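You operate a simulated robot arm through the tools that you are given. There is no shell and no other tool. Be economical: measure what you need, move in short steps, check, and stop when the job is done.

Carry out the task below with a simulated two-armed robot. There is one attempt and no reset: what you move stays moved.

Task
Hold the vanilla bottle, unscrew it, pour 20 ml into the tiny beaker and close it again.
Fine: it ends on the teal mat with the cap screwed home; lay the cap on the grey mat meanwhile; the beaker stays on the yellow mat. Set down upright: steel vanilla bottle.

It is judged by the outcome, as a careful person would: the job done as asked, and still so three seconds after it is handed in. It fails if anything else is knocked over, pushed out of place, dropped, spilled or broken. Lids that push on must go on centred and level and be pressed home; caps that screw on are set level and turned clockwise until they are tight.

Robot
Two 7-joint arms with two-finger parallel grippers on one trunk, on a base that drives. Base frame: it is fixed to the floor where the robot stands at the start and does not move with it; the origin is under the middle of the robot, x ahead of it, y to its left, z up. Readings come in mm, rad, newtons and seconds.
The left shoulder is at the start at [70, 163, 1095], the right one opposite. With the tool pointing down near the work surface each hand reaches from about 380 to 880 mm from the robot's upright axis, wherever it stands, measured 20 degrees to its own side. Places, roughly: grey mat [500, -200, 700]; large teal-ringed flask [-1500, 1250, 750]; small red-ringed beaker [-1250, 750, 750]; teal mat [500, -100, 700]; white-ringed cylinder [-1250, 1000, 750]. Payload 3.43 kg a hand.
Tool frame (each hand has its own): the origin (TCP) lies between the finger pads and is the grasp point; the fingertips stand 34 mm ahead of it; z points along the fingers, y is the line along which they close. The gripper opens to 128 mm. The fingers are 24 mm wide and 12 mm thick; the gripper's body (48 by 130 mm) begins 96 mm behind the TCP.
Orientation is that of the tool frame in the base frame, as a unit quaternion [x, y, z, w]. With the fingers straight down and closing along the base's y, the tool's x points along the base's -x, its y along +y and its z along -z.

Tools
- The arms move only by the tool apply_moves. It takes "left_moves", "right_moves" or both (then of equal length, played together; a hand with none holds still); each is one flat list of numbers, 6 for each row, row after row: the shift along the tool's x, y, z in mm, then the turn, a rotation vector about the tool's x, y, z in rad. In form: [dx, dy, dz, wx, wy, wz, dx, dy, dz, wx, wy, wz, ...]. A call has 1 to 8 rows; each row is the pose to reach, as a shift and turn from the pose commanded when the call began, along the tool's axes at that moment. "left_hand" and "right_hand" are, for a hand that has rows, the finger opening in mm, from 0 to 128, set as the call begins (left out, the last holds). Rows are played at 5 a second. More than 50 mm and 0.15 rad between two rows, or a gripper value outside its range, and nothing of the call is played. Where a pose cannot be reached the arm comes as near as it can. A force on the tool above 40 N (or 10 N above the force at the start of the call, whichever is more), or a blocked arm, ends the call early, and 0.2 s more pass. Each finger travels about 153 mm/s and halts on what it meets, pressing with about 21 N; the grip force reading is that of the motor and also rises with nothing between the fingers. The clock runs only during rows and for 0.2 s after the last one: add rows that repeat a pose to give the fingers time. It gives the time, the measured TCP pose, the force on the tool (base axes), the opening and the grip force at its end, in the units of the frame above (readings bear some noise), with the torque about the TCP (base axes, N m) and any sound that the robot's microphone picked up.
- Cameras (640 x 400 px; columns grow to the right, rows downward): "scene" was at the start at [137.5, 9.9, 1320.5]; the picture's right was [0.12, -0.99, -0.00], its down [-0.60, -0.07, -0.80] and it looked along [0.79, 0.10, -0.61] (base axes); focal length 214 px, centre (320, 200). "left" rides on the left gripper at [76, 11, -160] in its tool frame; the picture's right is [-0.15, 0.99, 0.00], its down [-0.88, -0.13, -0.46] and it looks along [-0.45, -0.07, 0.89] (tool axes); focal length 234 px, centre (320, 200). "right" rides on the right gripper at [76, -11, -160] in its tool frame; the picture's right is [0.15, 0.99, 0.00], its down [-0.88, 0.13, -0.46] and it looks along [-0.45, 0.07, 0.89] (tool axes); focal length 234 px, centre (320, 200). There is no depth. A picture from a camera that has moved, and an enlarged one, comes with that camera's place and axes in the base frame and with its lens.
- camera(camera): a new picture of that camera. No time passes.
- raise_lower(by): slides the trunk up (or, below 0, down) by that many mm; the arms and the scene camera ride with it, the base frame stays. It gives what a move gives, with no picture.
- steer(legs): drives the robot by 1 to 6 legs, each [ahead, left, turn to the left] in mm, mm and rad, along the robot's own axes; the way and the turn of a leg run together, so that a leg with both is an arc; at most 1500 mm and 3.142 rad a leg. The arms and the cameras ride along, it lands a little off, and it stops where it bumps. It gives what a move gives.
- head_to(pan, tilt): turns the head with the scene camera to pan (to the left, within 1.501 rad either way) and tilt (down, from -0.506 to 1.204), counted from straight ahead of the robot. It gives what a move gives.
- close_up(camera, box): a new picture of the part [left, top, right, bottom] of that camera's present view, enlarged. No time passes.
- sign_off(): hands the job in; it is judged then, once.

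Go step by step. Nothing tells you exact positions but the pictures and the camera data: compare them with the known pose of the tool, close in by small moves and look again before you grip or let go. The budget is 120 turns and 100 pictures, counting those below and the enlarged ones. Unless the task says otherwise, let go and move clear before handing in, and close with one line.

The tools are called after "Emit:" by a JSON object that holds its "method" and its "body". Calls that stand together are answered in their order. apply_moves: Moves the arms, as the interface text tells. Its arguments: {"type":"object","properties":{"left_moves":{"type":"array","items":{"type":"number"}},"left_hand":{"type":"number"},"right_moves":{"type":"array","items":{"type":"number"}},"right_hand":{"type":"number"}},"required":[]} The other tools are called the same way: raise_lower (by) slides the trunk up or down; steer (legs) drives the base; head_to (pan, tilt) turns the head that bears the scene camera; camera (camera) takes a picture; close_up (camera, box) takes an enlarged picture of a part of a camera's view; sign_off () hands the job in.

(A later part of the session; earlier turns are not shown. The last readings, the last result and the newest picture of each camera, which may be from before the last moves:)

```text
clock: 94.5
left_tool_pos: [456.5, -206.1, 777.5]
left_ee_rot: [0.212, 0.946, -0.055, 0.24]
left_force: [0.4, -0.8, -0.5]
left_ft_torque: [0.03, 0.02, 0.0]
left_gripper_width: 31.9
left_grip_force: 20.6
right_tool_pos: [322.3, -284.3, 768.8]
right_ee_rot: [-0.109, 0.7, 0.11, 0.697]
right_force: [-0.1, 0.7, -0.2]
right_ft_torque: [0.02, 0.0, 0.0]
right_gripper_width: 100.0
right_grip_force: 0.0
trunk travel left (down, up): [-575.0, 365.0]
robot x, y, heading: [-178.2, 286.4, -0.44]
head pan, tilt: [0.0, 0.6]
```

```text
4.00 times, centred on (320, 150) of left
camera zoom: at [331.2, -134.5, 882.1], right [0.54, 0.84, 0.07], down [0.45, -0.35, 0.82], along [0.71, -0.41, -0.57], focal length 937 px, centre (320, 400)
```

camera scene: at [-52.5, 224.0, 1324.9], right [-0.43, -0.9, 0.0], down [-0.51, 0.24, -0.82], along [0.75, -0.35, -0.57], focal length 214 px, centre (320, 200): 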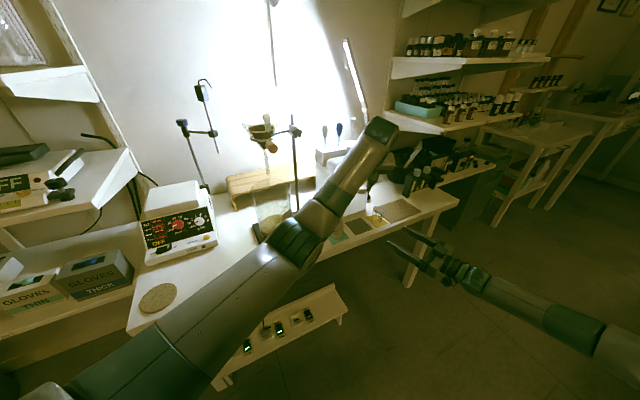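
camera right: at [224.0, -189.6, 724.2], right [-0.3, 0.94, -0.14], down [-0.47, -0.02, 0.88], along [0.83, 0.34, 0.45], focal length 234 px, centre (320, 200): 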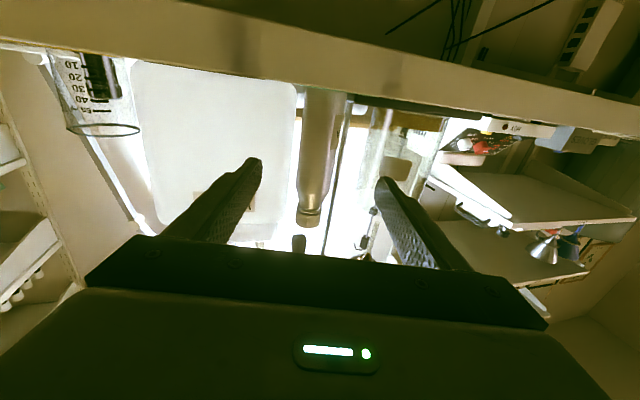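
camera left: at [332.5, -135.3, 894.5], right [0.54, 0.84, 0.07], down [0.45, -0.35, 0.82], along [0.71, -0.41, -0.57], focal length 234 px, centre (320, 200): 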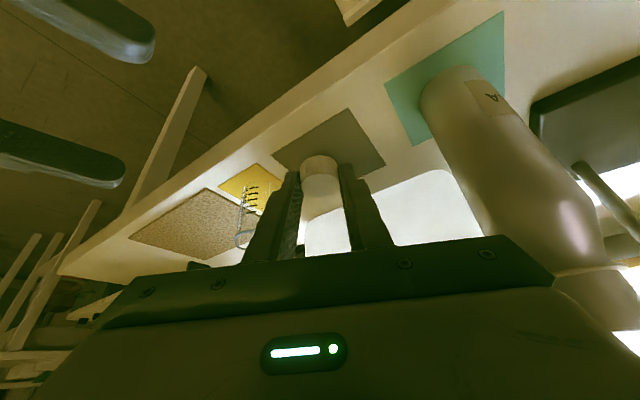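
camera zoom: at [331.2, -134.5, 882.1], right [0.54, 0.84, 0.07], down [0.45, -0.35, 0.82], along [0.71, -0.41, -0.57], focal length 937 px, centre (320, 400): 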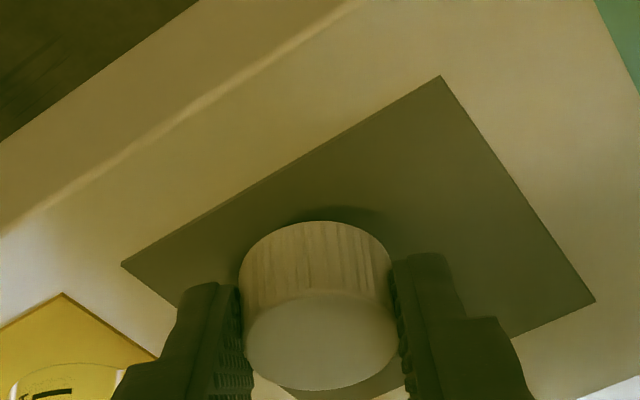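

The cap is level, open side down, about 5 mm above the mat. I creep down.

Emit:
{"method": "apply_moves", "body": {"left_moves": [0.5, 0, 0.9, 0, 0, 0, 1, 0, 1.8, 0, 0, 0, 1.7, 0, 3.1, 0, 0, 0, 1.7, 0, 3.1, 0, 0, 0]}}

Emit:
{"method": "apply_moves", "body": {"left_moves": [0.5, 0, 0.9, 0, 0, 0, 0.7, 0, 1.3, 0, 0, 0, 0.7, 0, 1.3, 0, 0, 0]}}

Emit:
{"method": "close_up", "body": {"camera": "right", "box": [280, 100, 408, 180]}}

```text
clock: 95.5
left_tool_pos: [455.6, -206.5, 774.8]
left_ee_rot: [0.211, 0.946, -0.054, 0.241]
left_force: [0.5, -0.5, 0.3]
left_ft_torque: [0.02, -0.01, 0.03]
left_gripper_width: 31.8
left_grip_force: 20.8
right_tool_pos: [322.3, -285.4, 769.5]
right_ee_rot: [-0.109, 0.699, 0.11, 0.698]
right_force: [-0.2, -0.5, 0.0]
right_ft_torque: [-0.03, 0.0, 0.01]
right_gripper_width: 100.2
right_grip_force: 0.0
trunk travel left (down, up): [-575.0, 365.0]
robot x, y, heading: [-178.3, 282.0, -0.439]
head pan, tilt: [0.0, 0.6]
```

```text
clock: 96.3
left_tool_pos: [456.4, -205.6, 773.1]
left_ee_rot: [0.213, 0.946, -0.055, 0.239]
left_force: [0.5, 0.5, 0.3]
left_ft_torque: [-0.02, -0.03, -0.01]
left_gripper_width: 32.1
left_grip_force: 20.7
right_tool_pos: [322.8, -285.8, 768.7]
right_ee_rot: [-0.108, 0.7, 0.11, 0.697]
right_force: [0.2, 0.7, 0.4]
right_ft_torque: [0.0, -0.01, -0.01]
right_gripper_width: 99.8
right_grip_force: 0.1
trunk travel left (down, up): [-575.0, 365.0]
robot x, y, heading: [-179.9, 282.9, -0.445]
head pan, tilt: [0.0, 0.6]
```

```text
5.00 times, centred on (344, 140) of right
camera zoom: at [172.0, -343.6, 692.4], right [-0.3, 0.94, -0.14], down [-0.47, -0.02, 0.88], along [0.83, 0.34, 0.45], focal length 1171 px, centre (200, 500)
```

zoom: 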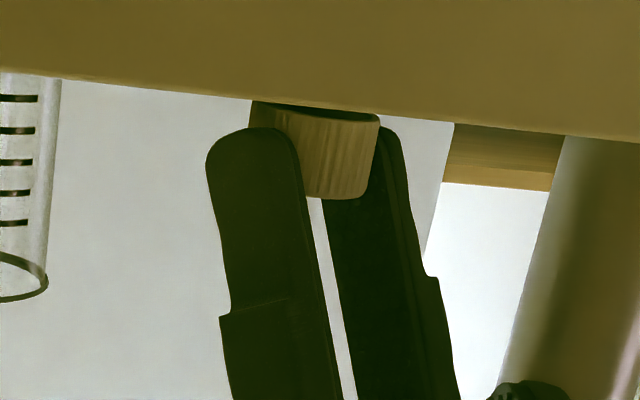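

Emit:
{"method": "apply_moves", "body": {"left_moves": [0.5, 0, 0.9, 0, 0, 0, 0.95, 0, 1.75, 0, 0, 0, 0.95, 0, 1.75, 0, 0, 0]}}

Emit:
{"method": "apply_moves", "body": {"left_moves": [0.5, 0, 0.9, 0, 0, 0, 0.7, 0, 1.3, 0, 0, 0, 0.7, 0, 1.3, 0, 0, 0]}}

Emit:
{"method": "close_up", "body": {"camera": "left", "box": [240, 100, 400, 200]}}

```text
clock: 97.1
left_tool_pos: [456.0, -206.0, 770.2]
left_ee_rot: [0.212, 0.946, -0.055, 0.24]
left_force: [0.0, 0.2, -0.2]
left_ft_torque: [-0.01, -0.03, 0.01]
left_gripper_width: 31.8
left_grip_force: 20.9
right_tool_pos: [322.8, -285.6, 769.5]
right_ee_rot: [-0.109, 0.7, 0.111, 0.697]
right_force: [-0.2, -0.2, 0.9]
right_ft_torque: [-0.02, -0.01, 0.0]
right_gripper_width: 99.9
right_grip_force: 0.0
trunk travel left (down, up): [-575.0, 365.0]
robot x, y, heading: [-175.3, 282.9, -0.443]
head pan, tilt: [0.0, 0.6]
```

```text
clock: 97.9
left_tool_pos: [457.1, -205.2, 768.3]
left_ee_rot: [0.212, 0.945, -0.055, 0.241]
left_force: [-0.9, 0.7, 0.4]
left_ft_torque: [-0.03, 0.01, 0.0]
left_gripper_width: 31.9
left_grip_force: 20.8
right_tool_pos: [322.9, -284.3, 767.8]
right_ee_rot: [-0.108, 0.7, 0.109, 0.698]
right_force: [0.0, 0.3, 0.9]
right_ft_torque: [-0.01, 0.02, -0.02]
right_gripper_width: 99.9
right_grip_force: 0.0
trunk travel left (down, up): [-575.0, 365.0]
robot x, y, heading: [-181.9, 283.7, -0.44]
head pan, tilt: [0.0, 0.6]
```

```text
4.00 times, centred on (320, 150) of left
camera zoom: at [332.2, -134.5, 873.0], right [0.54, 0.84, 0.07], down [0.45, -0.35, 0.82], along [0.71, -0.41, -0.57], focal length 937 px, centre (320, 400)
```

zoom: 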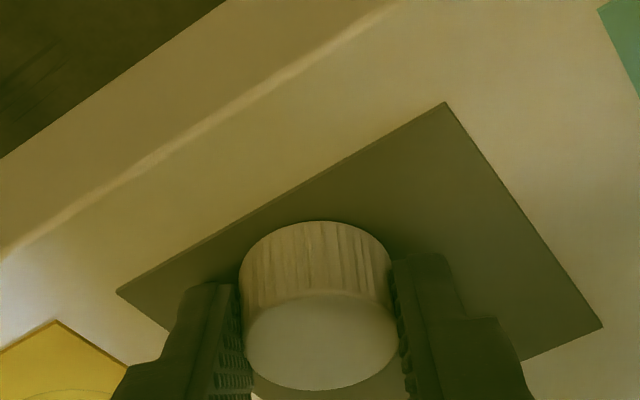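

Emit:
{"method": "apply_moves", "body": {"left_moves": [0.5, 0, 0.9, 0, 0, 0, 0.95, 0, 1.75, 0, 0, 0, 0.95, 0, 1.75, 0, 0, 0]}}

Emit:
{"method": "apply_moves", "body": {"left_moves": [0.5, 0, 0.9, 0, 0, 0, 0.95, 0, 1.75, 0, 0, 0, 0.95, 0, 1.75, 0, 0, 0]}}

Emit:
{"method": "close_up", "body": {"camera": "scene", "box": [340, 200, 404, 240]}}

```text
clock: 98.7
left_tool_pos: [456.0, -206.6, 767.1]
left_ee_rot: [0.213, 0.946, -0.055, 0.24]
left_force: [-0.1, -0.4, -0.2]
left_ft_torque: [0.02, 0.02, -0.02]
left_gripper_width: 31.9
left_grip_force: 21.1
right_tool_pos: [322.4, -285.3, 768.8]
right_ee_rot: [-0.109, 0.7, 0.11, 0.698]
right_force: [-0.2, 0.0, -0.7]
right_ft_torque: [-0.01, 0.02, -0.02]
right_gripper_width: 100.2
right_grip_force: 0.1
trunk travel left (down, up): [-575.0, 365.0]
robot x, y, heading: [-177.0, 283.4, -0.435]
head pan, tilt: [0.0, 0.6]
```

```text
clock: 99.5
left_tool_pos: [457.4, -206.4, 767.0]
left_ee_rot: [0.212, 0.945, -0.055, 0.242]
left_force: [-1.0, 1.4, 6.0]
left_ft_torque: [0.1, -0.07, 0.03]
left_gripper_width: 31.9
left_grip_force: 21.2
right_tool_pos: [322.8, -284.7, 769.7]
right_ee_rot: [-0.109, 0.699, 0.11, 0.698]
right_force: [1.0, 0.4, -0.7]
right_ft_torque: [0.01, 0.01, -0.02]
right_gripper_width: 100.0
right_grip_force: 0.0
trunk travel left (down, up): [-575.0, 365.0]
robot x, y, heading: [-178.6, 286.5, -0.438]
head pan, tilt: [0.0, 0.6]
```

```text
10.00 times, centred on (372, 220) of scene
camera zoom: at [-53.3, 224.4, 1325.1], right [-0.43, -0.9, 0.0], down [-0.51, 0.24, -0.83], along [0.75, -0.35, -0.56], focal length 2145 px, centre (-200, 0)
```

zoom: 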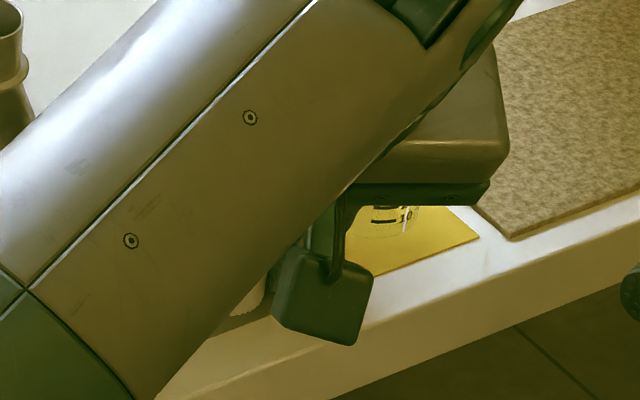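

Contact is felt (6 N). I open just a little, because the beaker is near, and retreat up and back along the fingers.

Emit:
{"method": "apply_moves", "body": {"left_moves": [0, 0, 0, 0, 0, 0, 0, 0, 0, 0, 0, 0, 0, 0, -10, 0, 0, 0, 0, 0, -40, 0, 0, 0, 0, 0, -80, 0, 0, 0, 0, 0, -120, 0, 0, 0, 0, 0, -160, 0, 0, 0, 0, 0, -200, 0, 0, 0], "left_hand": 46}}

Emit:
{"method": "camera", "body": {"camera": "left"}}

Emit:
{"method": "camera", "body": {"camera": "scene"}}

```text
clock: 101.3
left_tool_pos: [369.8, -163.7, 941.8]
left_ee_rot: [0.213, 0.945, -0.055, 0.24]
left_force: [-0.6, -0.1, -0.1]
left_ft_torque: [0.02, 0.02, 0.0]
left_gripper_width: 46.0
left_grip_force: 0.0
right_tool_pos: [322.3, -284.9, 768.7]
right_ee_rot: [-0.11, 0.699, 0.11, 0.699]
right_force: [0.4, -0.5, -0.8]
right_ft_torque: [0.0, -0.04, -0.02]
right_gripper_width: 99.9
right_grip_force: 0.1
trunk travel left (down, up): [-575.0, 365.0]
robot x, y, heading: [-178.5, 282.9, -0.438]
head pan, tilt: [0.0, 0.6]
```

```text
48 pictures are left
camera left: at [244.1, -93.3, 1045.7], right [0.54, 0.84, 0.07], down [0.45, -0.35, 0.82], along [0.71, -0.41, -0.57], focal length 234 px, centre (320, 200)
```

left: 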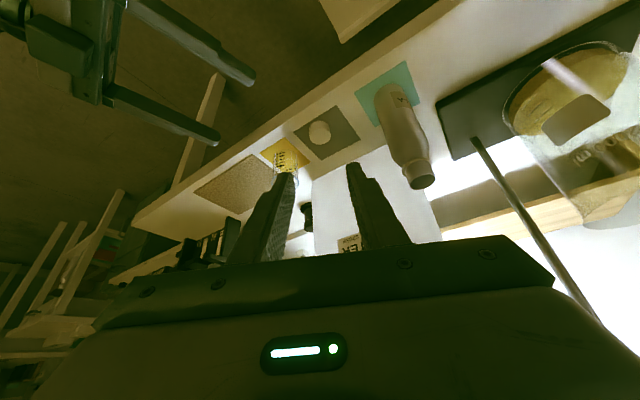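

```text
47 pictures are left
camera scene: at [-53.2, 224.1, 1324.9], right [-0.43, -0.9, 0.0], down [-0.51, 0.24, -0.83], along [0.75, -0.35, -0.56], focal length 214 px, centre (320, 200)
```

scene: 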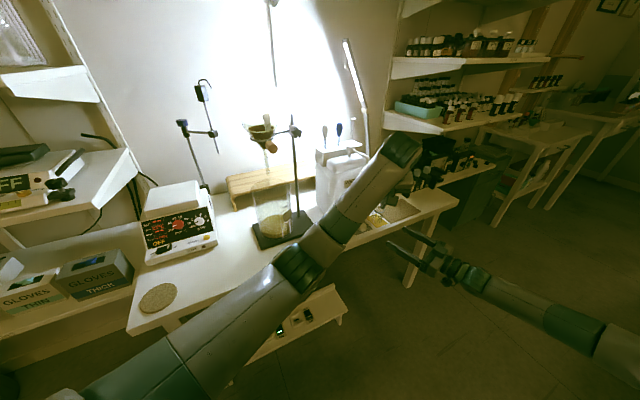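

The cap rests on the grey mat. I move the left arm aside to the left and bring the right hand back in front of the bottle.

Emit:
{"method": "apply_moves", "body": {"left_moves": [-5, 36, -10, 0, 0, 0, -10, 72, -20, 0, 0, 0, -15, 108, -30, 0, 0, 0, -20, 144, -40, 0, 0, 0, -25, 180, -50, 0, 0, 0, -30, 216, -60, 0, 0, 0], "right_moves": [-30, 0, 0, 0, 0, 0, -30, 33, 21, 0, 0, 0, -30, 66, 42, 0, 0, 0, -30, 98, 63, 0, 0, 0, -30, 131, 84, 0, 0, 0, -30, 131, 84, 0, 0, 0]}}

Emit:
{"method": "camera", "body": {"camera": "right"}}

Emit:
{"method": "close_up", "body": {"camera": "scene", "box": [280, 150, 440, 250]}}

```text
clock: 102.7
left_tool_pos: [461.6, 29.7, 1007.3]
left_ee_rot: [0.213, 0.945, -0.055, 0.241]
left_force: [0.1, -0.3, 0.4]
left_ft_torque: [0.0, -0.01, -0.01]
left_gripper_width: 46.1
left_grip_force: 0.0
right_tool_pos: [363.2, -135.2, 795.9]
right_ee_rot: [-0.11, 0.7, 0.11, 0.697]
right_force: [0.2, -0.5, -0.3]
right_ft_torque: [-0.01, 0.02, -0.02]
right_gripper_width: 100.1
right_grip_force: 0.0
trunk travel left (down, up): [-575.0, 365.0]
robot x, y, heading: [-181.6, 285.4, -0.438]
head pan, tilt: [0.0, 0.6]
```

```text
46 pictures are left
camera right: at [211.4, -193.2, 720.0], right [-0.3, 0.94, -0.15], down [-0.47, -0.01, 0.88], along [0.83, 0.34, 0.45], focal length 234 px, centre (320, 200)
```

right: 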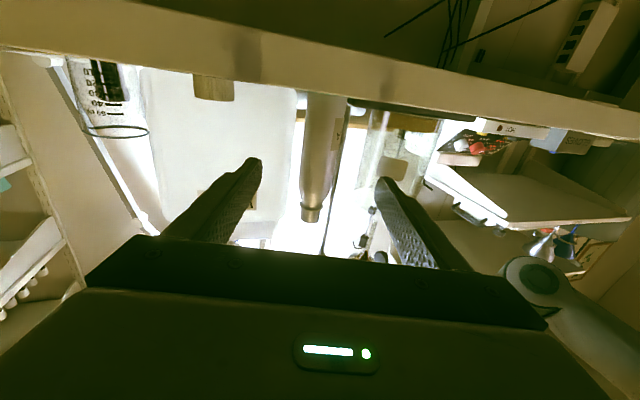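

```text
4.00 times, centred on (360, 200) of scene
camera zoom: at [-52.5, 224.9, 1325.0], right [-0.43, -0.9, 0.0], down [-0.51, 0.24, -0.83], along [0.75, -0.35, -0.56], focal length 858 px, centre (160, 200)
```

zoom: 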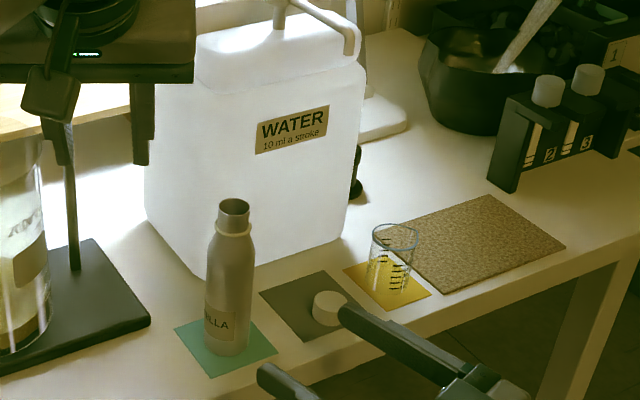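

Emit:
{"method": "apply_moves", "body": {"right_moves": [0, 0, 30, 0, 0, 0, 0, 0, 60, 0, 0, 0, 0, 0, 90, 0, 0, 0, 0, 0, 119, 0, 0, 0, 0, 0, 119, 0, 0, 0]}}

Emit:
{"method": "apply_moves", "body": {"right_moves": [0, 0, 0, 0, 0, 0, 0, 0, 0, 0, 0, 0, 0, 0, 0, 0, 0, 0, 0, 0, 0, 0, 0, 0], "right_hand": 0}}

Emit:
{"method": "apply_moves", "body": {"right_moves": [-15, 0, 0, 0, 0, 0, -40, 0, 0, 0, 0, 0, -70, 0, 0, 0, 0, 0, -100, 0, 0, 0, 0, 0]}}

Emit:
{"method": "camera", "body": {"camera": "scene"}}

```text
clock: 103.9
left_tool_pos: [460.6, 28.1, 1007.3]
left_ee_rot: [0.212, 0.946, -0.055, 0.241]
left_force: [0.1, 0.0, -0.4]
left_ft_torque: [0.0, 0.02, 0.02]
left_gripper_width: 46.2
left_grip_force: 0.0
right_tool_pos: [474.6, -99.3, 797.9]
right_ee_rot: [-0.11, 0.699, 0.11, 0.698]
right_force: [0.5, 1.2, -0.4]
right_ft_torque: [0.01, 0.02, 0.01]
right_gripper_width: 99.8
right_grip_force: 0.1
trunk travel left (down, up): [-575.0, 365.0]
robot x, y, heading: [-180.1, 285.2, -0.439]
head pan, tilt: [0.0, 0.6]
```

```text
clock: 104.9
left_tool_pos: [460.3, 29.9, 1008.0]
left_ee_rot: [0.212, 0.946, -0.055, 0.241]
left_force: [1.0, -0.1, 0.1]
left_ft_torque: [0.01, 0.03, 0.01]
left_gripper_width: 46.1
left_grip_force: 0.0
right_tool_pos: [476.1, -99.0, 798.3]
right_ee_rot: [-0.109, 0.7, 0.109, 0.698]
right_force: [0.6, 0.6, 0.2]
right_ft_torque: [0.02, -0.03, -0.01]
right_gripper_width: 42.4
right_grip_force: 21.2
trunk travel left (down, up): [-575.0, 365.0]
robot x, y, heading: [-181.2, 281.9, -0.439]
head pan, tilt: [0.0, 0.6]
```

```text
clock: 105.9
left_tool_pos: [460.2, 29.3, 1007.2]
left_ee_rot: [0.212, 0.946, -0.055, 0.241]
left_force: [0.6, -0.2, -0.3]
left_ft_torque: [0.01, 0.01, 0.01]
left_gripper_width: 46.0
left_grip_force: 0.1
right_tool_pos: [474.9, -99.8, 897.1]
right_ee_rot: [-0.109, 0.7, 0.11, 0.697]
right_force: [-0.4, -0.7, -2.2]
right_ft_torque: [-0.01, 0.01, -0.01]
right_gripper_width: 42.2
right_grip_force: 21.0
trunk travel left (down, up): [-575.0, 365.0]
robot x, y, heading: [-178.7, 282.0, -0.442]
head pan, tilt: [0.0, 0.6]
```

```text
44 pictures are left
camera scene: at [-52.5, 224.0, 1324.9], right [-0.43, -0.9, 0.0], down [-0.51, 0.24, -0.82], along [0.75, -0.35, -0.57], focal length 214 px, centre (320, 200)
```

scene: 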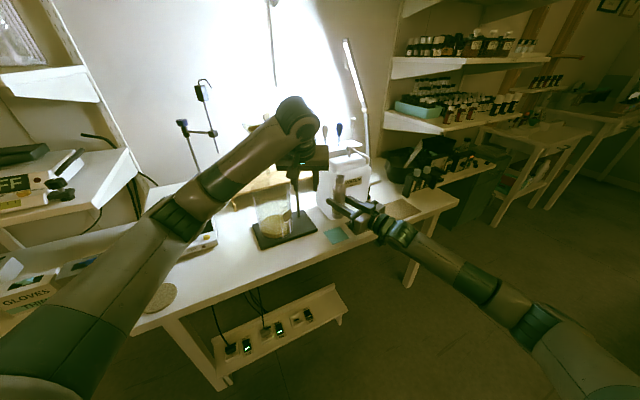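

The bottle is held and lifted (about 2 N). I swing it toward the beaker while tilting to 50°, below pouring for a part-full bottle, with the lip above the beaker.

Emit:
{"method": "apply_moves", "body": {"right_moves": [20, -16, -9, 0, 0, 0.1455, 30, -32, -18, 0, 0, 0.291, 37, -49, -27, 0, 0, 0.4365, 37, -65, -36, 0, 0, 0.582, 37, -81, -45, 0, 0, 0.7275, 37, -97, -54, 0, 0, 0.873, 37, -97, -54, 0, 0, 0.873]}}

Emit:
{"method": "close_up", "body": {"camera": "scene", "box": [280, 140, 440, 240]}}

Emit:
{"method": "camera", "body": {"camera": "right"}}

```text
clock: 107.5
left_tool_pos: [461.0, 29.9, 1007.5]
left_ee_rot: [0.213, 0.946, -0.055, 0.24]
left_force: [0.4, -0.1, 0.2]
left_ft_torque: [-0.01, -0.02, -0.01]
left_gripper_width: 46.0
left_grip_force: 0.0
right_tool_pos: [453.4, -208.1, 859.9]
right_ee_rot: [0.197, 0.68, 0.394, 0.586]
right_force: [-0.1, 0.1, -2.5]
right_ft_torque: [-0.02, 0.01, 0.02]
right_gripper_width: 42.4
right_grip_force: 20.8
trunk travel left (down, up): [-575.0, 365.0]
robot x, y, heading: [-175.9, 281.3, -0.439]
head pan, tilt: [0.0, 0.6]
```

```text
4.00 times, centred on (360, 190) of scene
camera zoom: at [-52.2, 223.8, 1324.9], right [-0.43, -0.9, 0.0], down [-0.51, 0.24, -0.82], along [0.75, -0.35, -0.57], focal length 858 px, centre (160, 240)
```

zoom: 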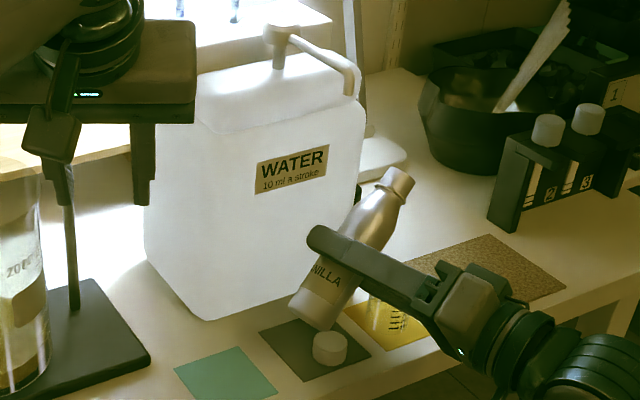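

```text
42 pictures are left
camera right: at [284.5, -207.4, 802.3], right [-0.23, 0.71, 0.67], down [-0.25, -0.7, 0.66], along [0.94, -0.02, 0.34], focal length 234 px, centre (320, 200)
```

right: 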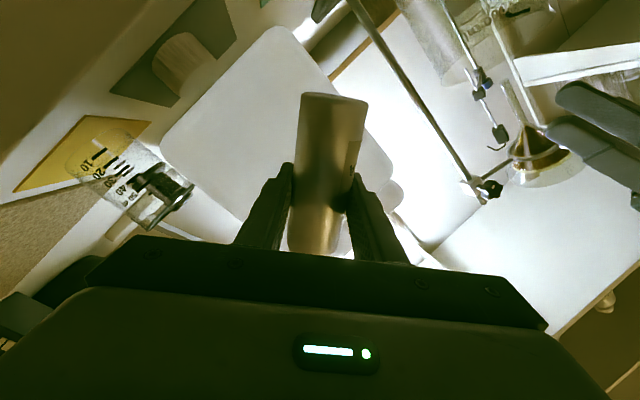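

There's a good view of the beaker scale in the right camera. I tilt on to 70° while lowering the lip to about 30 mm above the beaker rim, then look.

Emit:
{"method": "apply_moves", "body": {"right_moves": [14, -9, 0, 0, 0, 0.116, 28, -18, 0, 0, 0, 0.232, 43, -28, -1, 0, 0, 0.349, 43, -28, -1, 0, 0, 0.349]}}

Emit:
{"method": "camera", "body": {"camera": "right"}}

Emit:
{"method": "close_up", "body": {"camera": "scene", "box": [328, 170, 408, 220]}}

```text
clock: 108.5
left_tool_pos: [461.0, 30.3, 1007.7]
left_ee_rot: [0.212, 0.946, -0.055, 0.24]
left_force: [0.4, 1.1, 0.6]
left_ft_torque: [0.01, 0.0, -0.02]
left_gripper_width: 46.0
left_grip_force: 0.0
right_tool_pos: [447.3, -193.5, 810.1]
right_ee_rot: [0.312, 0.636, 0.49, 0.508]
right_force: [0.6, 0.2, -1.5]
right_ft_torque: [0.0, 0.02, -0.03]
right_gripper_width: 42.1
right_grip_force: 21.2
trunk travel left (down, up): [-575.0, 365.0]
robot x, y, heading: [-178.1, 282.1, -0.436]
head pan, tilt: [0.0, 0.6]
```

```text
41 pictures are left
camera right: at [273.6, -177.3, 774.0], right [-0.14, 0.45, 0.88], down [-0.19, -0.89, 0.42], along [0.97, -0.11, 0.21], focal length 234 px, centre (320, 200)
```

right: 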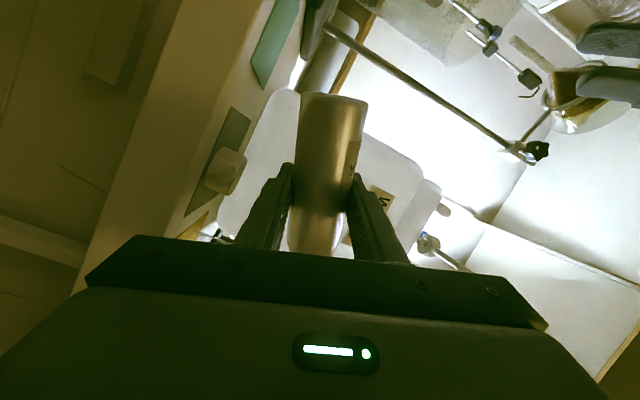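

```text
8.00 times, centred on (368, 195) of scene
camera zoom: at [-52.4, 223.8, 1324.9], right [-0.43, -0.9, 0.0], down [-0.51, 0.24, -0.82], along [0.75, -0.35, -0.57], focal length 1716 px, centre (-64, 240)
```

zoom: 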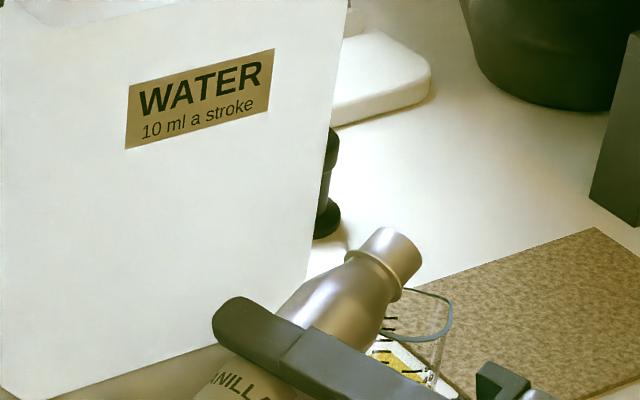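

The mouth is right above the beaker and nothing is flowing yet at 70°. I check whether the left camera can watch the level.

Emit:
{"method": "camera", "body": {"camera": "left"}}

```text
39 pictures are left
camera left: at [336.2, 100.5, 1111.2], right [0.54, 0.84, 0.07], down [0.45, -0.35, 0.82], along [0.71, -0.41, -0.57], focal length 234 px, centre (320, 200)
```

left: 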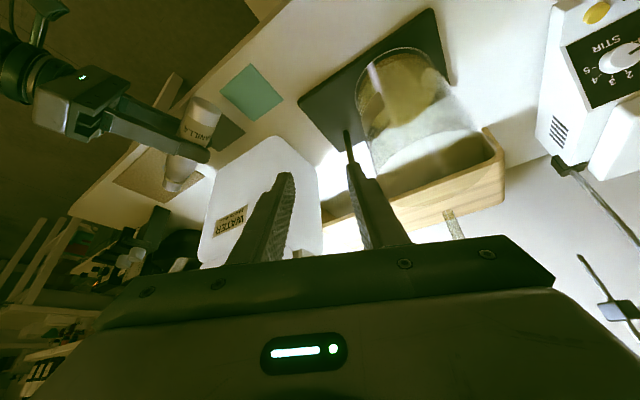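

Emit:
{"method": "apply_moves", "body": {"right_moves": [-1.8, 8, 0, 0, 0, 0.0873, -3.7, 15.7, 0, 0, 0, 0.1745, -3.7, 15.7, 0, 0, 0, 0.1745, -3.7, 15.7, 0, 0, 0, 0.1745]}}

Emit:
{"method": "close_up", "body": {"camera": "scene", "box": [344, 180, 408, 220]}}

```text
clock: 109.5
left_tool_pos: [461.1, 30.1, 1006.4]
left_ee_rot: [0.213, 0.946, -0.055, 0.24]
left_force: [-0.1, -0.6, -0.4]
left_ft_torque: [0.01, 0.01, 0.01]
left_gripper_width: 46.0
left_grip_force: 0.0
right_tool_pos: [447.1, -192.7, 827.5]
right_ee_rot: [0.366, 0.605, 0.534, 0.464]
right_force: [-0.1, 0.6, -1.7]
right_ft_torque: [-0.01, -0.01, 0.01]
right_gripper_width: 42.1
right_grip_force: 21.3
trunk travel left (down, up): [-575.0, 365.0]
robot x, y, heading: [-181.0, 281.7, -0.444]
head pan, tilt: [0.0, 0.6]
```

```text
10.00 times, centred on (376, 200) of scene
camera zoom: at [-52.3, 223.7, 1324.9], right [-0.43, -0.9, 0.0], down [-0.51, 0.24, -0.82], along [0.75, -0.35, -0.57], focal length 2145 px, centre (-240, 200)
```

zoom: 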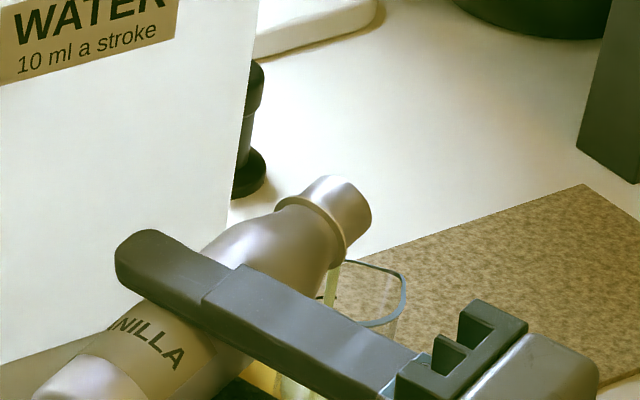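

A stream is flowing into the beaker. I tilt back promptly to check the amount.

Emit:
{"method": "apply_moves", "body": {"right_moves": [-0.5, 3, 0, 0, 0, -0.14, -1, 6, 0, 0, 0, -0.28, -2, 10, 0, 0, 0, -0.4, -2, 10, 0, 0, 0, -0.4]}}

Emit:
{"method": "close_up", "body": {"camera": "scene", "box": [344, 190, 408, 230]}}

Emit:
{"method": "camera", "body": {"camera": "right"}}

```text
clock: 110.5
left_tool_pos: [460.4, 29.9, 1006.4]
left_ee_rot: [0.213, 0.946, -0.055, 0.24]
left_force: [0.6, 0.1, 0.1]
left_ft_torque: [0.0, -0.01, 0.0]
left_gripper_width: 45.9
left_grip_force: 0.1
right_tool_pos: [447.7, -192.9, 838.7]
right_ee_rot: [0.238, 0.667, 0.43, 0.561]
right_force: [-0.4, -0.1, -1.3]
right_ft_torque: [-0.01, 0.04, 0.0]
right_gripper_width: 42.3
right_grip_force: 21.0
trunk travel left (down, up): [-575.0, 365.0]
robot x, y, heading: [-178.3, 281.5, -0.44]
head pan, tilt: [0.0, 0.6]
```

```text
10.00 times, centred on (376, 210) of scene
camera zoom: at [-52.2, 223.7, 1324.9], right [-0.43, -0.9, 0.0], down [-0.51, 0.24, -0.82], along [0.75, -0.35, -0.57], focal length 2145 px, centre (-240, 100)
```

zoom: 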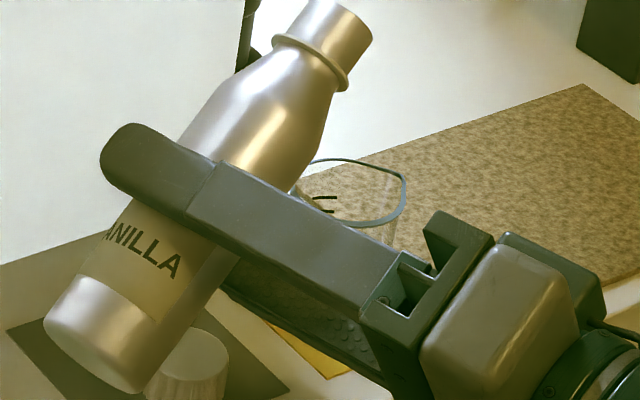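

```text
36 pictures are left
camera right: at [276.2, -186.2, 787.0], right [-0.2, 0.63, 0.75], down [-0.23, -0.78, 0.59], along [0.95, -0.05, 0.3], focal length 234 px, centre (320, 200)
```

right: 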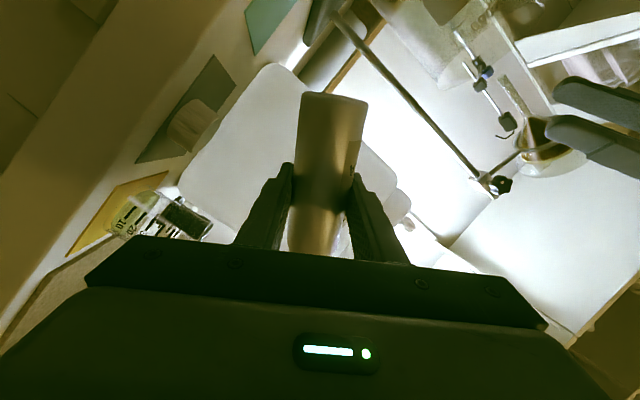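

Emit:
{"method": "close_up", "body": {"camera": "right", "box": [80, 160, 240, 260]}}

```text
4.00 times, centred on (160, 210) of right
camera zoom: at [276.2, -186.2, 787.0], right [-0.2, 0.63, 0.75], down [-0.23, -0.78, 0.59], along [0.95, -0.05, 0.3], focal length 937 px, centre (960, 160)
```

zoom: 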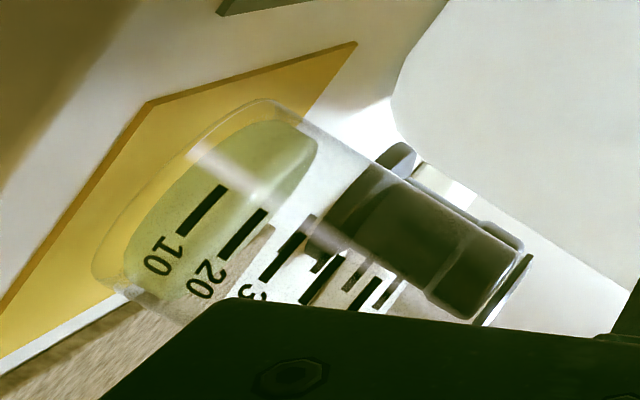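

Emit:
{"method": "close_up", "body": {"camera": "right", "box": [100, 180, 164, 236]}}

```text
7.14 times, centred on (132, 208) of right
camera zoom: at [276.2, -186.2, 787.0], right [-0.2, 0.63, 0.75], down [-0.23, -0.78, 0.59], along [0.95, -0.05, 0.3], focal length 1673 px, centre (1663, 143)
```

zoom: 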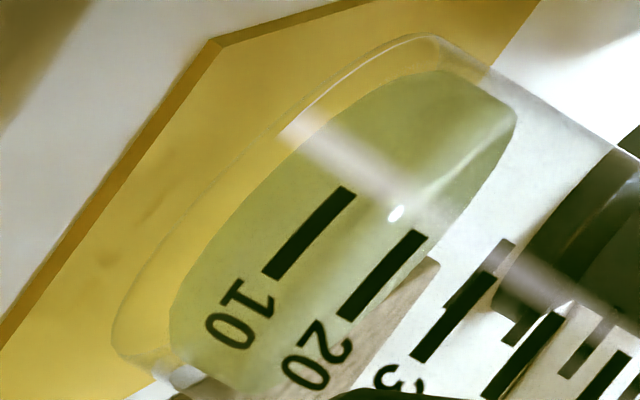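

The level looks to be between 10 and 20 ml. I lift the bottle slightly for a clear scene-camera view of the scale.

Emit:
{"method": "apply_moves", "body": {"right_moves": [-14, 21, 0, 0, 0, -0.1, -27, 42, 0, 0, 0, -0.2, -27, 42, 0, 0, 0, -0.2]}}

Emit:
{"method": "close_up", "body": {"camera": "scene", "box": [360, 200, 400, 226]}}

Emit:
{"method": "close_up", "body": {"camera": "right", "box": [60, 130, 188, 230]}}

```text
clock: 111.3
left_tool_pos: [461.4, 29.5, 1006.1]
left_ee_rot: [0.213, 0.946, -0.055, 0.24]
left_force: [-0.1, 0.4, -0.9]
left_ft_torque: [-0.04, -0.02, 0.01]
left_gripper_width: 45.8
left_grip_force: 0.1
right_tool_pos: [447.0, -192.7, 887.8]
right_ee_rot: [0.171, 0.687, 0.372, 0.6]
right_force: [-0.6, -0.3, -0.9]
right_ft_torque: [-0.02, 0.01, -0.01]
right_gripper_width: 42.1
right_grip_force: 21.7
trunk travel left (down, up): [-575.0, 365.0]
robot x, y, heading: [-177.8, 282.6, -0.44]
head pan, tilt: [0.0, 0.6]
```

```text
15.38 times, centred on (380, 213) of scene
camera zoom: at [-52.2, 223.5, 1324.8], right [-0.43, -0.9, 0.0], down [-0.51, 0.24, -0.82], along [0.75, -0.35, -0.57], focal length 3300 px, centre (-603, 0)
```

zoom: 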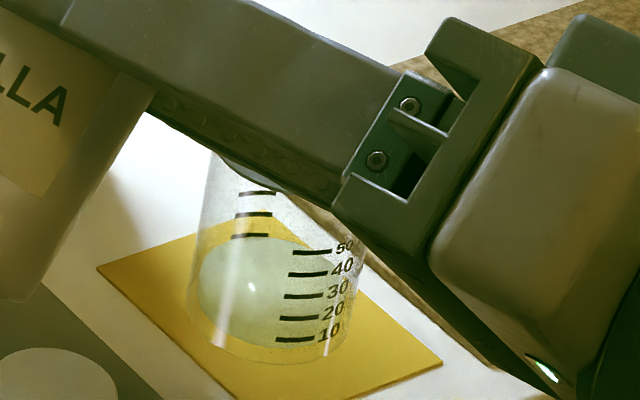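

```text
4.00 times, centred on (124, 180) of right
camera zoom: at [278.9, -196.7, 826.3], right [-0.24, 0.76, 0.61], down [-0.27, -0.65, 0.71], along [0.93, 0.01, 0.36], focal length 937 px, centre (1104, 280)
```

zoom: 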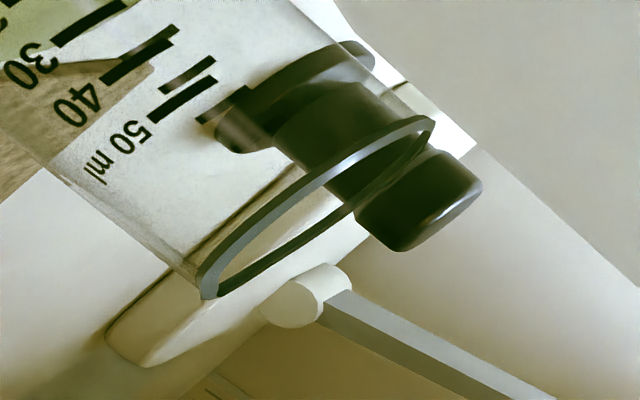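

Emit:
{"method": "close_up", "body": {"camera": "scene", "box": [370, 212, 386, 224]}}

```text
16.00 times, centred on (378, 218) of scene
camera zoom: at [-52.2, 223.5, 1324.8], right [-0.43, -0.9, 0.0], down [-0.51, 0.24, -0.82], along [0.75, -0.35, -0.57], focal length 3432 px, centre (-608, -88)
```

zoom: 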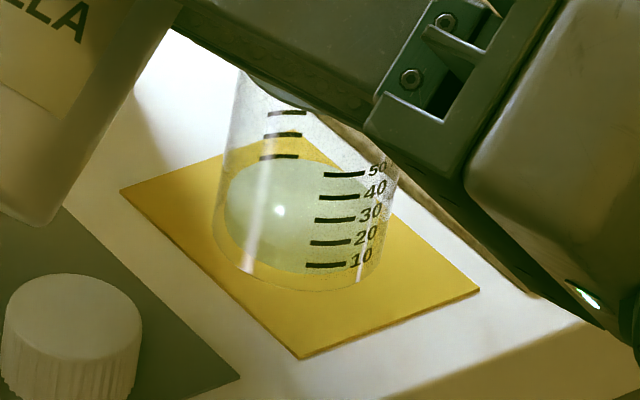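

The reading is about 18 ml. I add a brief small top-up: a short tip to about 78° and straight back.

Emit:
{"method": "apply_moves", "body": {"right_moves": [11, -12, 0, 0, 0, 0.1414, 22, -24, 0, 0, 0, 0.2828, 33, -36, 0, 0, 0, 0.4242, 42.7, -47.8, 0, 0, 0, 0.5655, 42.7, -47.8, 0, 0, 0, 0.5655, 36, -40, 0, 0, 0, 0.42, 24, -28, 0, 0, 0, 0.28, 0, 0, 0, 0, 0, 0.14]}}

Emit:
{"method": "close_up", "body": {"camera": "scene", "box": [370, 212, 386, 224]}}

```text
clock: 113.1
left_tool_pos: [460.6, 29.6, 1007.9]
left_ee_rot: [0.212, 0.946, -0.055, 0.241]
left_force: [0.2, 0.2, 0.5]
left_ft_torque: [-0.04, 0.0, -0.01]
left_gripper_width: 45.8
left_grip_force: 0.1
right_tool_pos: [445.3, -196.1, 886.6]
right_ee_rot: [0.218, 0.674, 0.412, 0.573]
right_force: [-0.7, -0.1, -2.0]
right_ft_torque: [0.02, 0.02, 0.0]
right_gripper_width: 42.1
right_grip_force: 20.6
trunk travel left (down, up): [-575.0, 365.0]
robot x, y, heading: [-180.8, 280.1, -0.442]
head pan, tilt: [0.0, 0.6]
```

```text
16.00 times, centred on (378, 218) of scene
camera zoom: at [-52.9, 224.3, 1324.9], right [-0.43, -0.9, 0.0], down [-0.51, 0.24, -0.83], along [0.75, -0.35, -0.56], focal length 3432 px, centre (-608, -88)
```

zoom: 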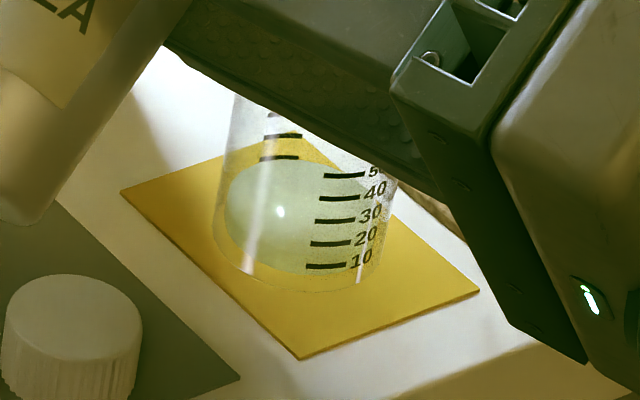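

Redoing the geometry with the marks on the near wall, both views give about 14 ml, and 78° gave no flow. I tip to 80° for a short hold to add more.

Emit:
{"method": "apply_moves", "body": {"right_moves": [9, -12, 1, 0, 0, 0.1152, 19, -23, 2, 0, 0, 0.2304, 28, -35, 3, 0, 0, 0.3456, 37.4, -46.5, 3.7, 0, 0, 0.4608, 37.4, -46.5, 3.7, 0, 0, 0.4608, 37.4, -46.5, 3.7, 0, 0, 0.4608, 30, -35, 3, 0, 0, 0.32, 10, -10, 2, 0, 0, 0.18]}}

Emit:
{"method": "close_up", "body": {"camera": "scene", "box": [370, 212, 386, 224]}}

```text
clock: 114.9
left_tool_pos: [461.7, 29.0, 1008.0]
left_ee_rot: [0.212, 0.945, -0.055, 0.241]
left_force: [-0.1, 0.8, 1.4]
left_ft_torque: [0.01, 0.0, 0.02]
left_gripper_width: 46.1
left_grip_force: 0.1
right_tool_pos: [447.9, -190.6, 874.6]
right_ee_rot: [0.278, 0.652, 0.462, 0.533]
right_force: [0.0, -0.4, -1.7]
right_ft_torque: [0.01, 0.03, -0.04]
right_gripper_width: 42.2
right_grip_force: 21.2
trunk travel left (down, up): [-575.0, 365.0]
robot x, y, heading: [-176.2, 285.3, -0.443]
head pan, tilt: [0.0, 0.6]
```

```text
16.00 times, centred on (378, 218) of scene
camera zoom: at [-52.6, 224.1, 1324.9], right [-0.43, -0.9, 0.0], down [-0.51, 0.24, -0.83], along [0.75, -0.35, -0.56], focal length 3432 px, centre (-608, -88)
```

zoom: 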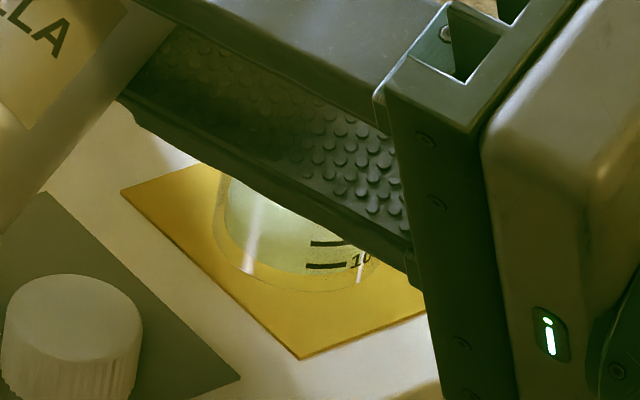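

Emit:
{"method": "apply_moves", "body": {"right_moves": [-5, 9, 0, 0, 0, -0.13, -9, 18, 0, 0, 0, -0.26, -9, 18, 0, 0, 0, -0.33]}}

Emit:
{"method": "close_up", "body": {"camera": "scene", "box": [370, 212, 386, 224]}}

```text
clock: 115.7
left_tool_pos: [461.7, 28.3, 1006.7]
left_ee_rot: [0.212, 0.946, -0.055, 0.24]
left_force: [-0.5, 0.3, 0.4]
left_ft_torque: [-0.03, -0.01, 0.0]
left_gripper_width: 46.1
left_grip_force: 0.0
right_tool_pos: [449.6, -191.3, 892.6]
right_ee_rot: [0.168, 0.688, 0.369, 0.602]
right_force: [-0.6, -0.1, -0.9]
right_ft_torque: [0.02, 0.04, 0.0]
right_gripper_width: 42.3
right_grip_force: 21.3
trunk travel left (down, up): [-575.0, 365.0]
robot x, y, heading: [-178.8, 287.0, -0.44]
head pan, tilt: [0.0, 0.6]
```

```text
16.00 times, centred on (378, 218) of scene
camera zoom: at [-52.3, 223.6, 1324.9], right [-0.43, -0.9, 0.0], down [-0.51, 0.24, -0.82], along [0.75, -0.35, -0.57], focal length 3432 px, centre (-608, -88)
```

zoom: 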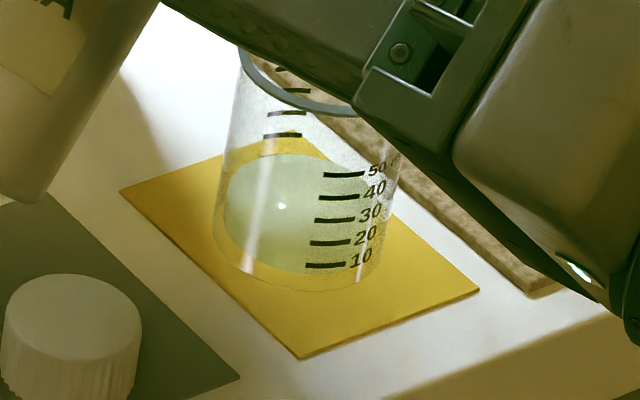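

The added amount is hard to read from above. I lower the tilted bottle so the right camera views the beaker almost horizontally at liquid level.

Emit:
{"method": "apply_moves", "body": {"right_moves": [18, -18, 0, 0, 0, 0, 36, -36, 0, 0, 0, 0, 54.4, -54.4, 0, 0, 0, 0, 54.4, -54.4, 0, 0, 0, 0]}}

Emit:
{"method": "close_up", "body": {"camera": "right", "box": [40, 140, 200, 240]}}

```text
clock: 116.7
left_tool_pos: [460.9, 30.3, 1007.9]
left_ee_rot: [0.212, 0.945, -0.056, 0.241]
left_force: [0.7, -1.0, -0.7]
left_ft_torque: [0.01, 0.02, 0.02]
left_gripper_width: 46.0
left_grip_force: 0.0
right_tool_pos: [447.9, -188.9, 817.6]
right_ee_rot: [0.166, 0.688, 0.369, 0.603]
right_force: [-0.4, 0.1, -1.1]
right_ft_torque: [0.0, 0.01, 0.02]
right_gripper_width: 42.1
right_grip_force: 20.8
trunk travel left (down, up): [-575.0, 365.0]
robot x, y, heading: [-180.6, 284.4, -0.437]
head pan, tilt: [0.0, 0.6]
```

```text
4.00 times, centred on (120, 190) of right
camera zoom: at [279.9, -193.1, 754.6], right [-0.24, 0.76, 0.6], down [-0.27, -0.65, 0.71], along [0.93, 0.01, 0.36], focal length 937 px, centre (1120, 240)
```

zoom: 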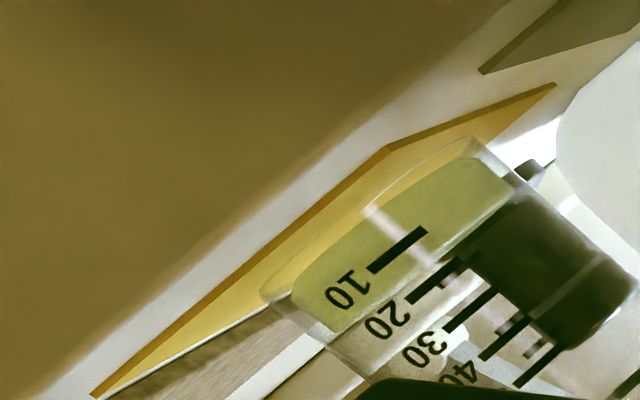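

Edge-on, the liquid reads about 15.6 ml. I need roughly 4 ml more, so I go to 70° and then do a slightly longer hold near 80.5°.

Emit:
{"method": "apply_moves", "body": {"right_moves": [0.6, -2, 0, 0, 0, 0.145, 1.2, -4, 0, 0, 0, 0.29, 1.8, -6.6, 0, 0, 0, 0.436, 1.8, -6.6, 0, 0, 0, 0.436]}}

Emit:
{"method": "apply_moves", "body": {"right_moves": [-2.5, 7, 0, 0, 0, 0.09, -5.1, 14, 0, 0, 0, 0.183, -5.1, 14, 0, 0, 0, 0.183, -5.1, 14, 0, 0, 0, 0.183, -5.1, 14, 0, 0, 0, 0.183, -5.1, 14, 0, 0, 0, 0.05, -5.1, 14, 0, 0, 0, -0.09, -5.1, 14, 0, 0, 0, -0.23]}}

Emit:
{"method": "apply_moves", "body": {"right_moves": [5, -6, 0, 0, 0, -0.1, 10, -12, 0, 0, 0, -0.206, 10, -12, 0, 0, 0, -0.206]}}

Emit:
{"method": "close_up", "body": {"camera": "right", "box": [70, 150, 198, 230]}}

```text
clock: 117.7
left_tool_pos: [462.1, 29.8, 1007.2]
left_ee_rot: [0.212, 0.946, -0.054, 0.24]
left_force: [-0.5, 0.5, 0.7]
left_ft_torque: [-0.05, 0.0, -0.01]
left_gripper_width: 46.0
left_grip_force: 0.1
right_tool_pos: [450.9, -194.0, 811.5]
right_ee_rot: [0.312, 0.635, 0.491, 0.508]
right_force: [1.2, -0.3, -1.2]
right_ft_torque: [0.01, 0.02, -0.04]
right_gripper_width: 42.2
right_grip_force: 21.0
trunk travel left (down, up): [-575.0, 365.0]
robot x, y, heading: [-178.3, 284.0, -0.437]
head pan, tilt: [0.0, 0.6]
```

```text
clock: 119.5
left_tool_pos: [459.5, 28.6, 1006.9]
left_ee_rot: [0.213, 0.946, -0.055, 0.24]
left_force: [0.5, -0.2, 0.1]
left_ft_torque: [0.02, -0.04, -0.01]
left_gripper_width: 46.2
left_grip_force: 0.0
right_tool_pos: [450.2, -194.0, 824.3]
right_ee_rot: [0.236, 0.668, 0.429, 0.561]
right_force: [0.7, 0.0, -1.1]
right_ft_torque: [-0.02, 0.02, 0.0]
right_gripper_width: 42.1
right_grip_force: 20.9
trunk travel left (down, up): [-575.0, 365.0]
robot x, y, heading: [-176.5, 283.4, -0.436]
head pan, tilt: [0.0, 0.6]
```

```text
clock: 120.3
left_tool_pos: [461.2, 29.3, 1007.6]
left_ee_rot: [0.212, 0.946, -0.055, 0.24]
left_force: [0.9, 1.0, 0.8]
left_ft_torque: [-0.02, -0.03, 0.0]
left_gripper_width: 45.9
left_grip_force: 0.1
right_tool_pos: [450.1, -191.7, 810.7]
right_ee_rot: [0.167, 0.688, 0.367, 0.603]
right_force: [0.5, -0.3, -2.1]
right_ft_torque: [-0.01, 0.01, 0.03]
right_gripper_width: 42.3
right_grip_force: 21.2
trunk travel left (down, up): [-575.0, 365.0]
robot x, y, heading: [-179.7, 283.0, -0.443]
head pan, tilt: [0.0, 0.6]
```

```text
5.00 times, centred on (134, 190) of right
camera zoom: at [282.0, -196.5, 748.0], right [-0.24, 0.76, 0.6], down [-0.27, -0.64, 0.72], along [0.93, 0.01, 0.36], focal length 1171 px, centre (1250, 250)
```

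zoom: 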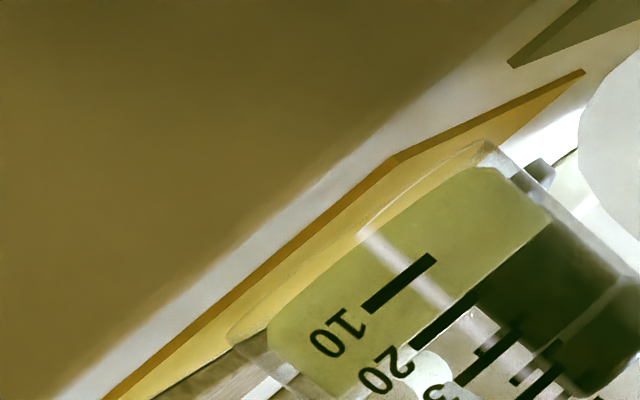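

Emit:
{"method": "close_up", "body": {"camera": "right", "box": [132, 185, 188, 230]}}

```text
8.89 times, centred on (160, 208) of right
camera zoom: at [282.0, -196.5, 748.0], right [-0.24, 0.76, 0.6], down [-0.27, -0.64, 0.72], along [0.93, 0.01, 0.36], focal length 2082 px, centre (1742, 133)
```

zoom: 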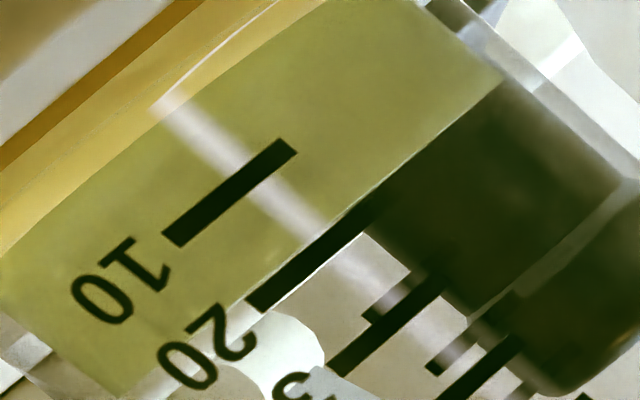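

The surface lies right on the 20 ml mark. I bring the bottle upright and back above the teal mat.

Emit:
{"method": "apply_moves", "body": {"right_moves": [-21, 21, 0, 0, 0, -0.131, -42, 42, 0, 0, 0, -0.262, -33, 61.5, 13, 0, 0, -0.393, -24, 81, 26, 0, 0, -0.524, -15, 100, 39, 0, 0, -0.655, -6.2, 119.7, 52.1, 0, 0, -0.785, -6.2, 119.7, 52.1, 0, 0, -0.785]}}

Emit:
{"method": "close_up", "body": {"camera": "scene", "box": [280, 140, 440, 240]}}

```text
clock: 121.9
left_tool_pos: [460.7, 29.1, 1007.2]
left_ee_rot: [0.213, 0.946, -0.055, 0.24]
left_force: [-0.4, -0.3, 0.3]
left_ft_torque: [0.02, 0.04, 0.04]
left_gripper_width: 46.3
left_grip_force: 0.2
right_tool_pos: [475.2, -100.4, 899.2]
right_ee_rot: [-0.109, 0.7, 0.111, 0.697]
right_force: [0.3, -0.2, -1.9]
right_ft_torque: [0.0, 0.03, -0.01]
right_gripper_width: 42.3
right_grip_force: 21.3
trunk travel left (down, up): [-575.0, 365.0]
robot x, y, heading: [-181.5, 285.6, -0.435]
head pan, tilt: [0.0, 0.6]
```

```text
4.00 times, centred on (360, 190) of scene
camera zoom: at [-52.5, 223.3, 1324.9], right [-0.43, -0.9, 0.0], down [-0.51, 0.24, -0.82], along [0.75, -0.35, -0.57], focal length 858 px, centre (160, 240)
```

zoom: 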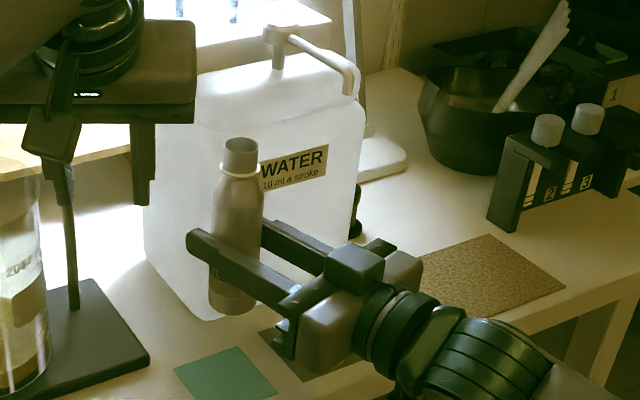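

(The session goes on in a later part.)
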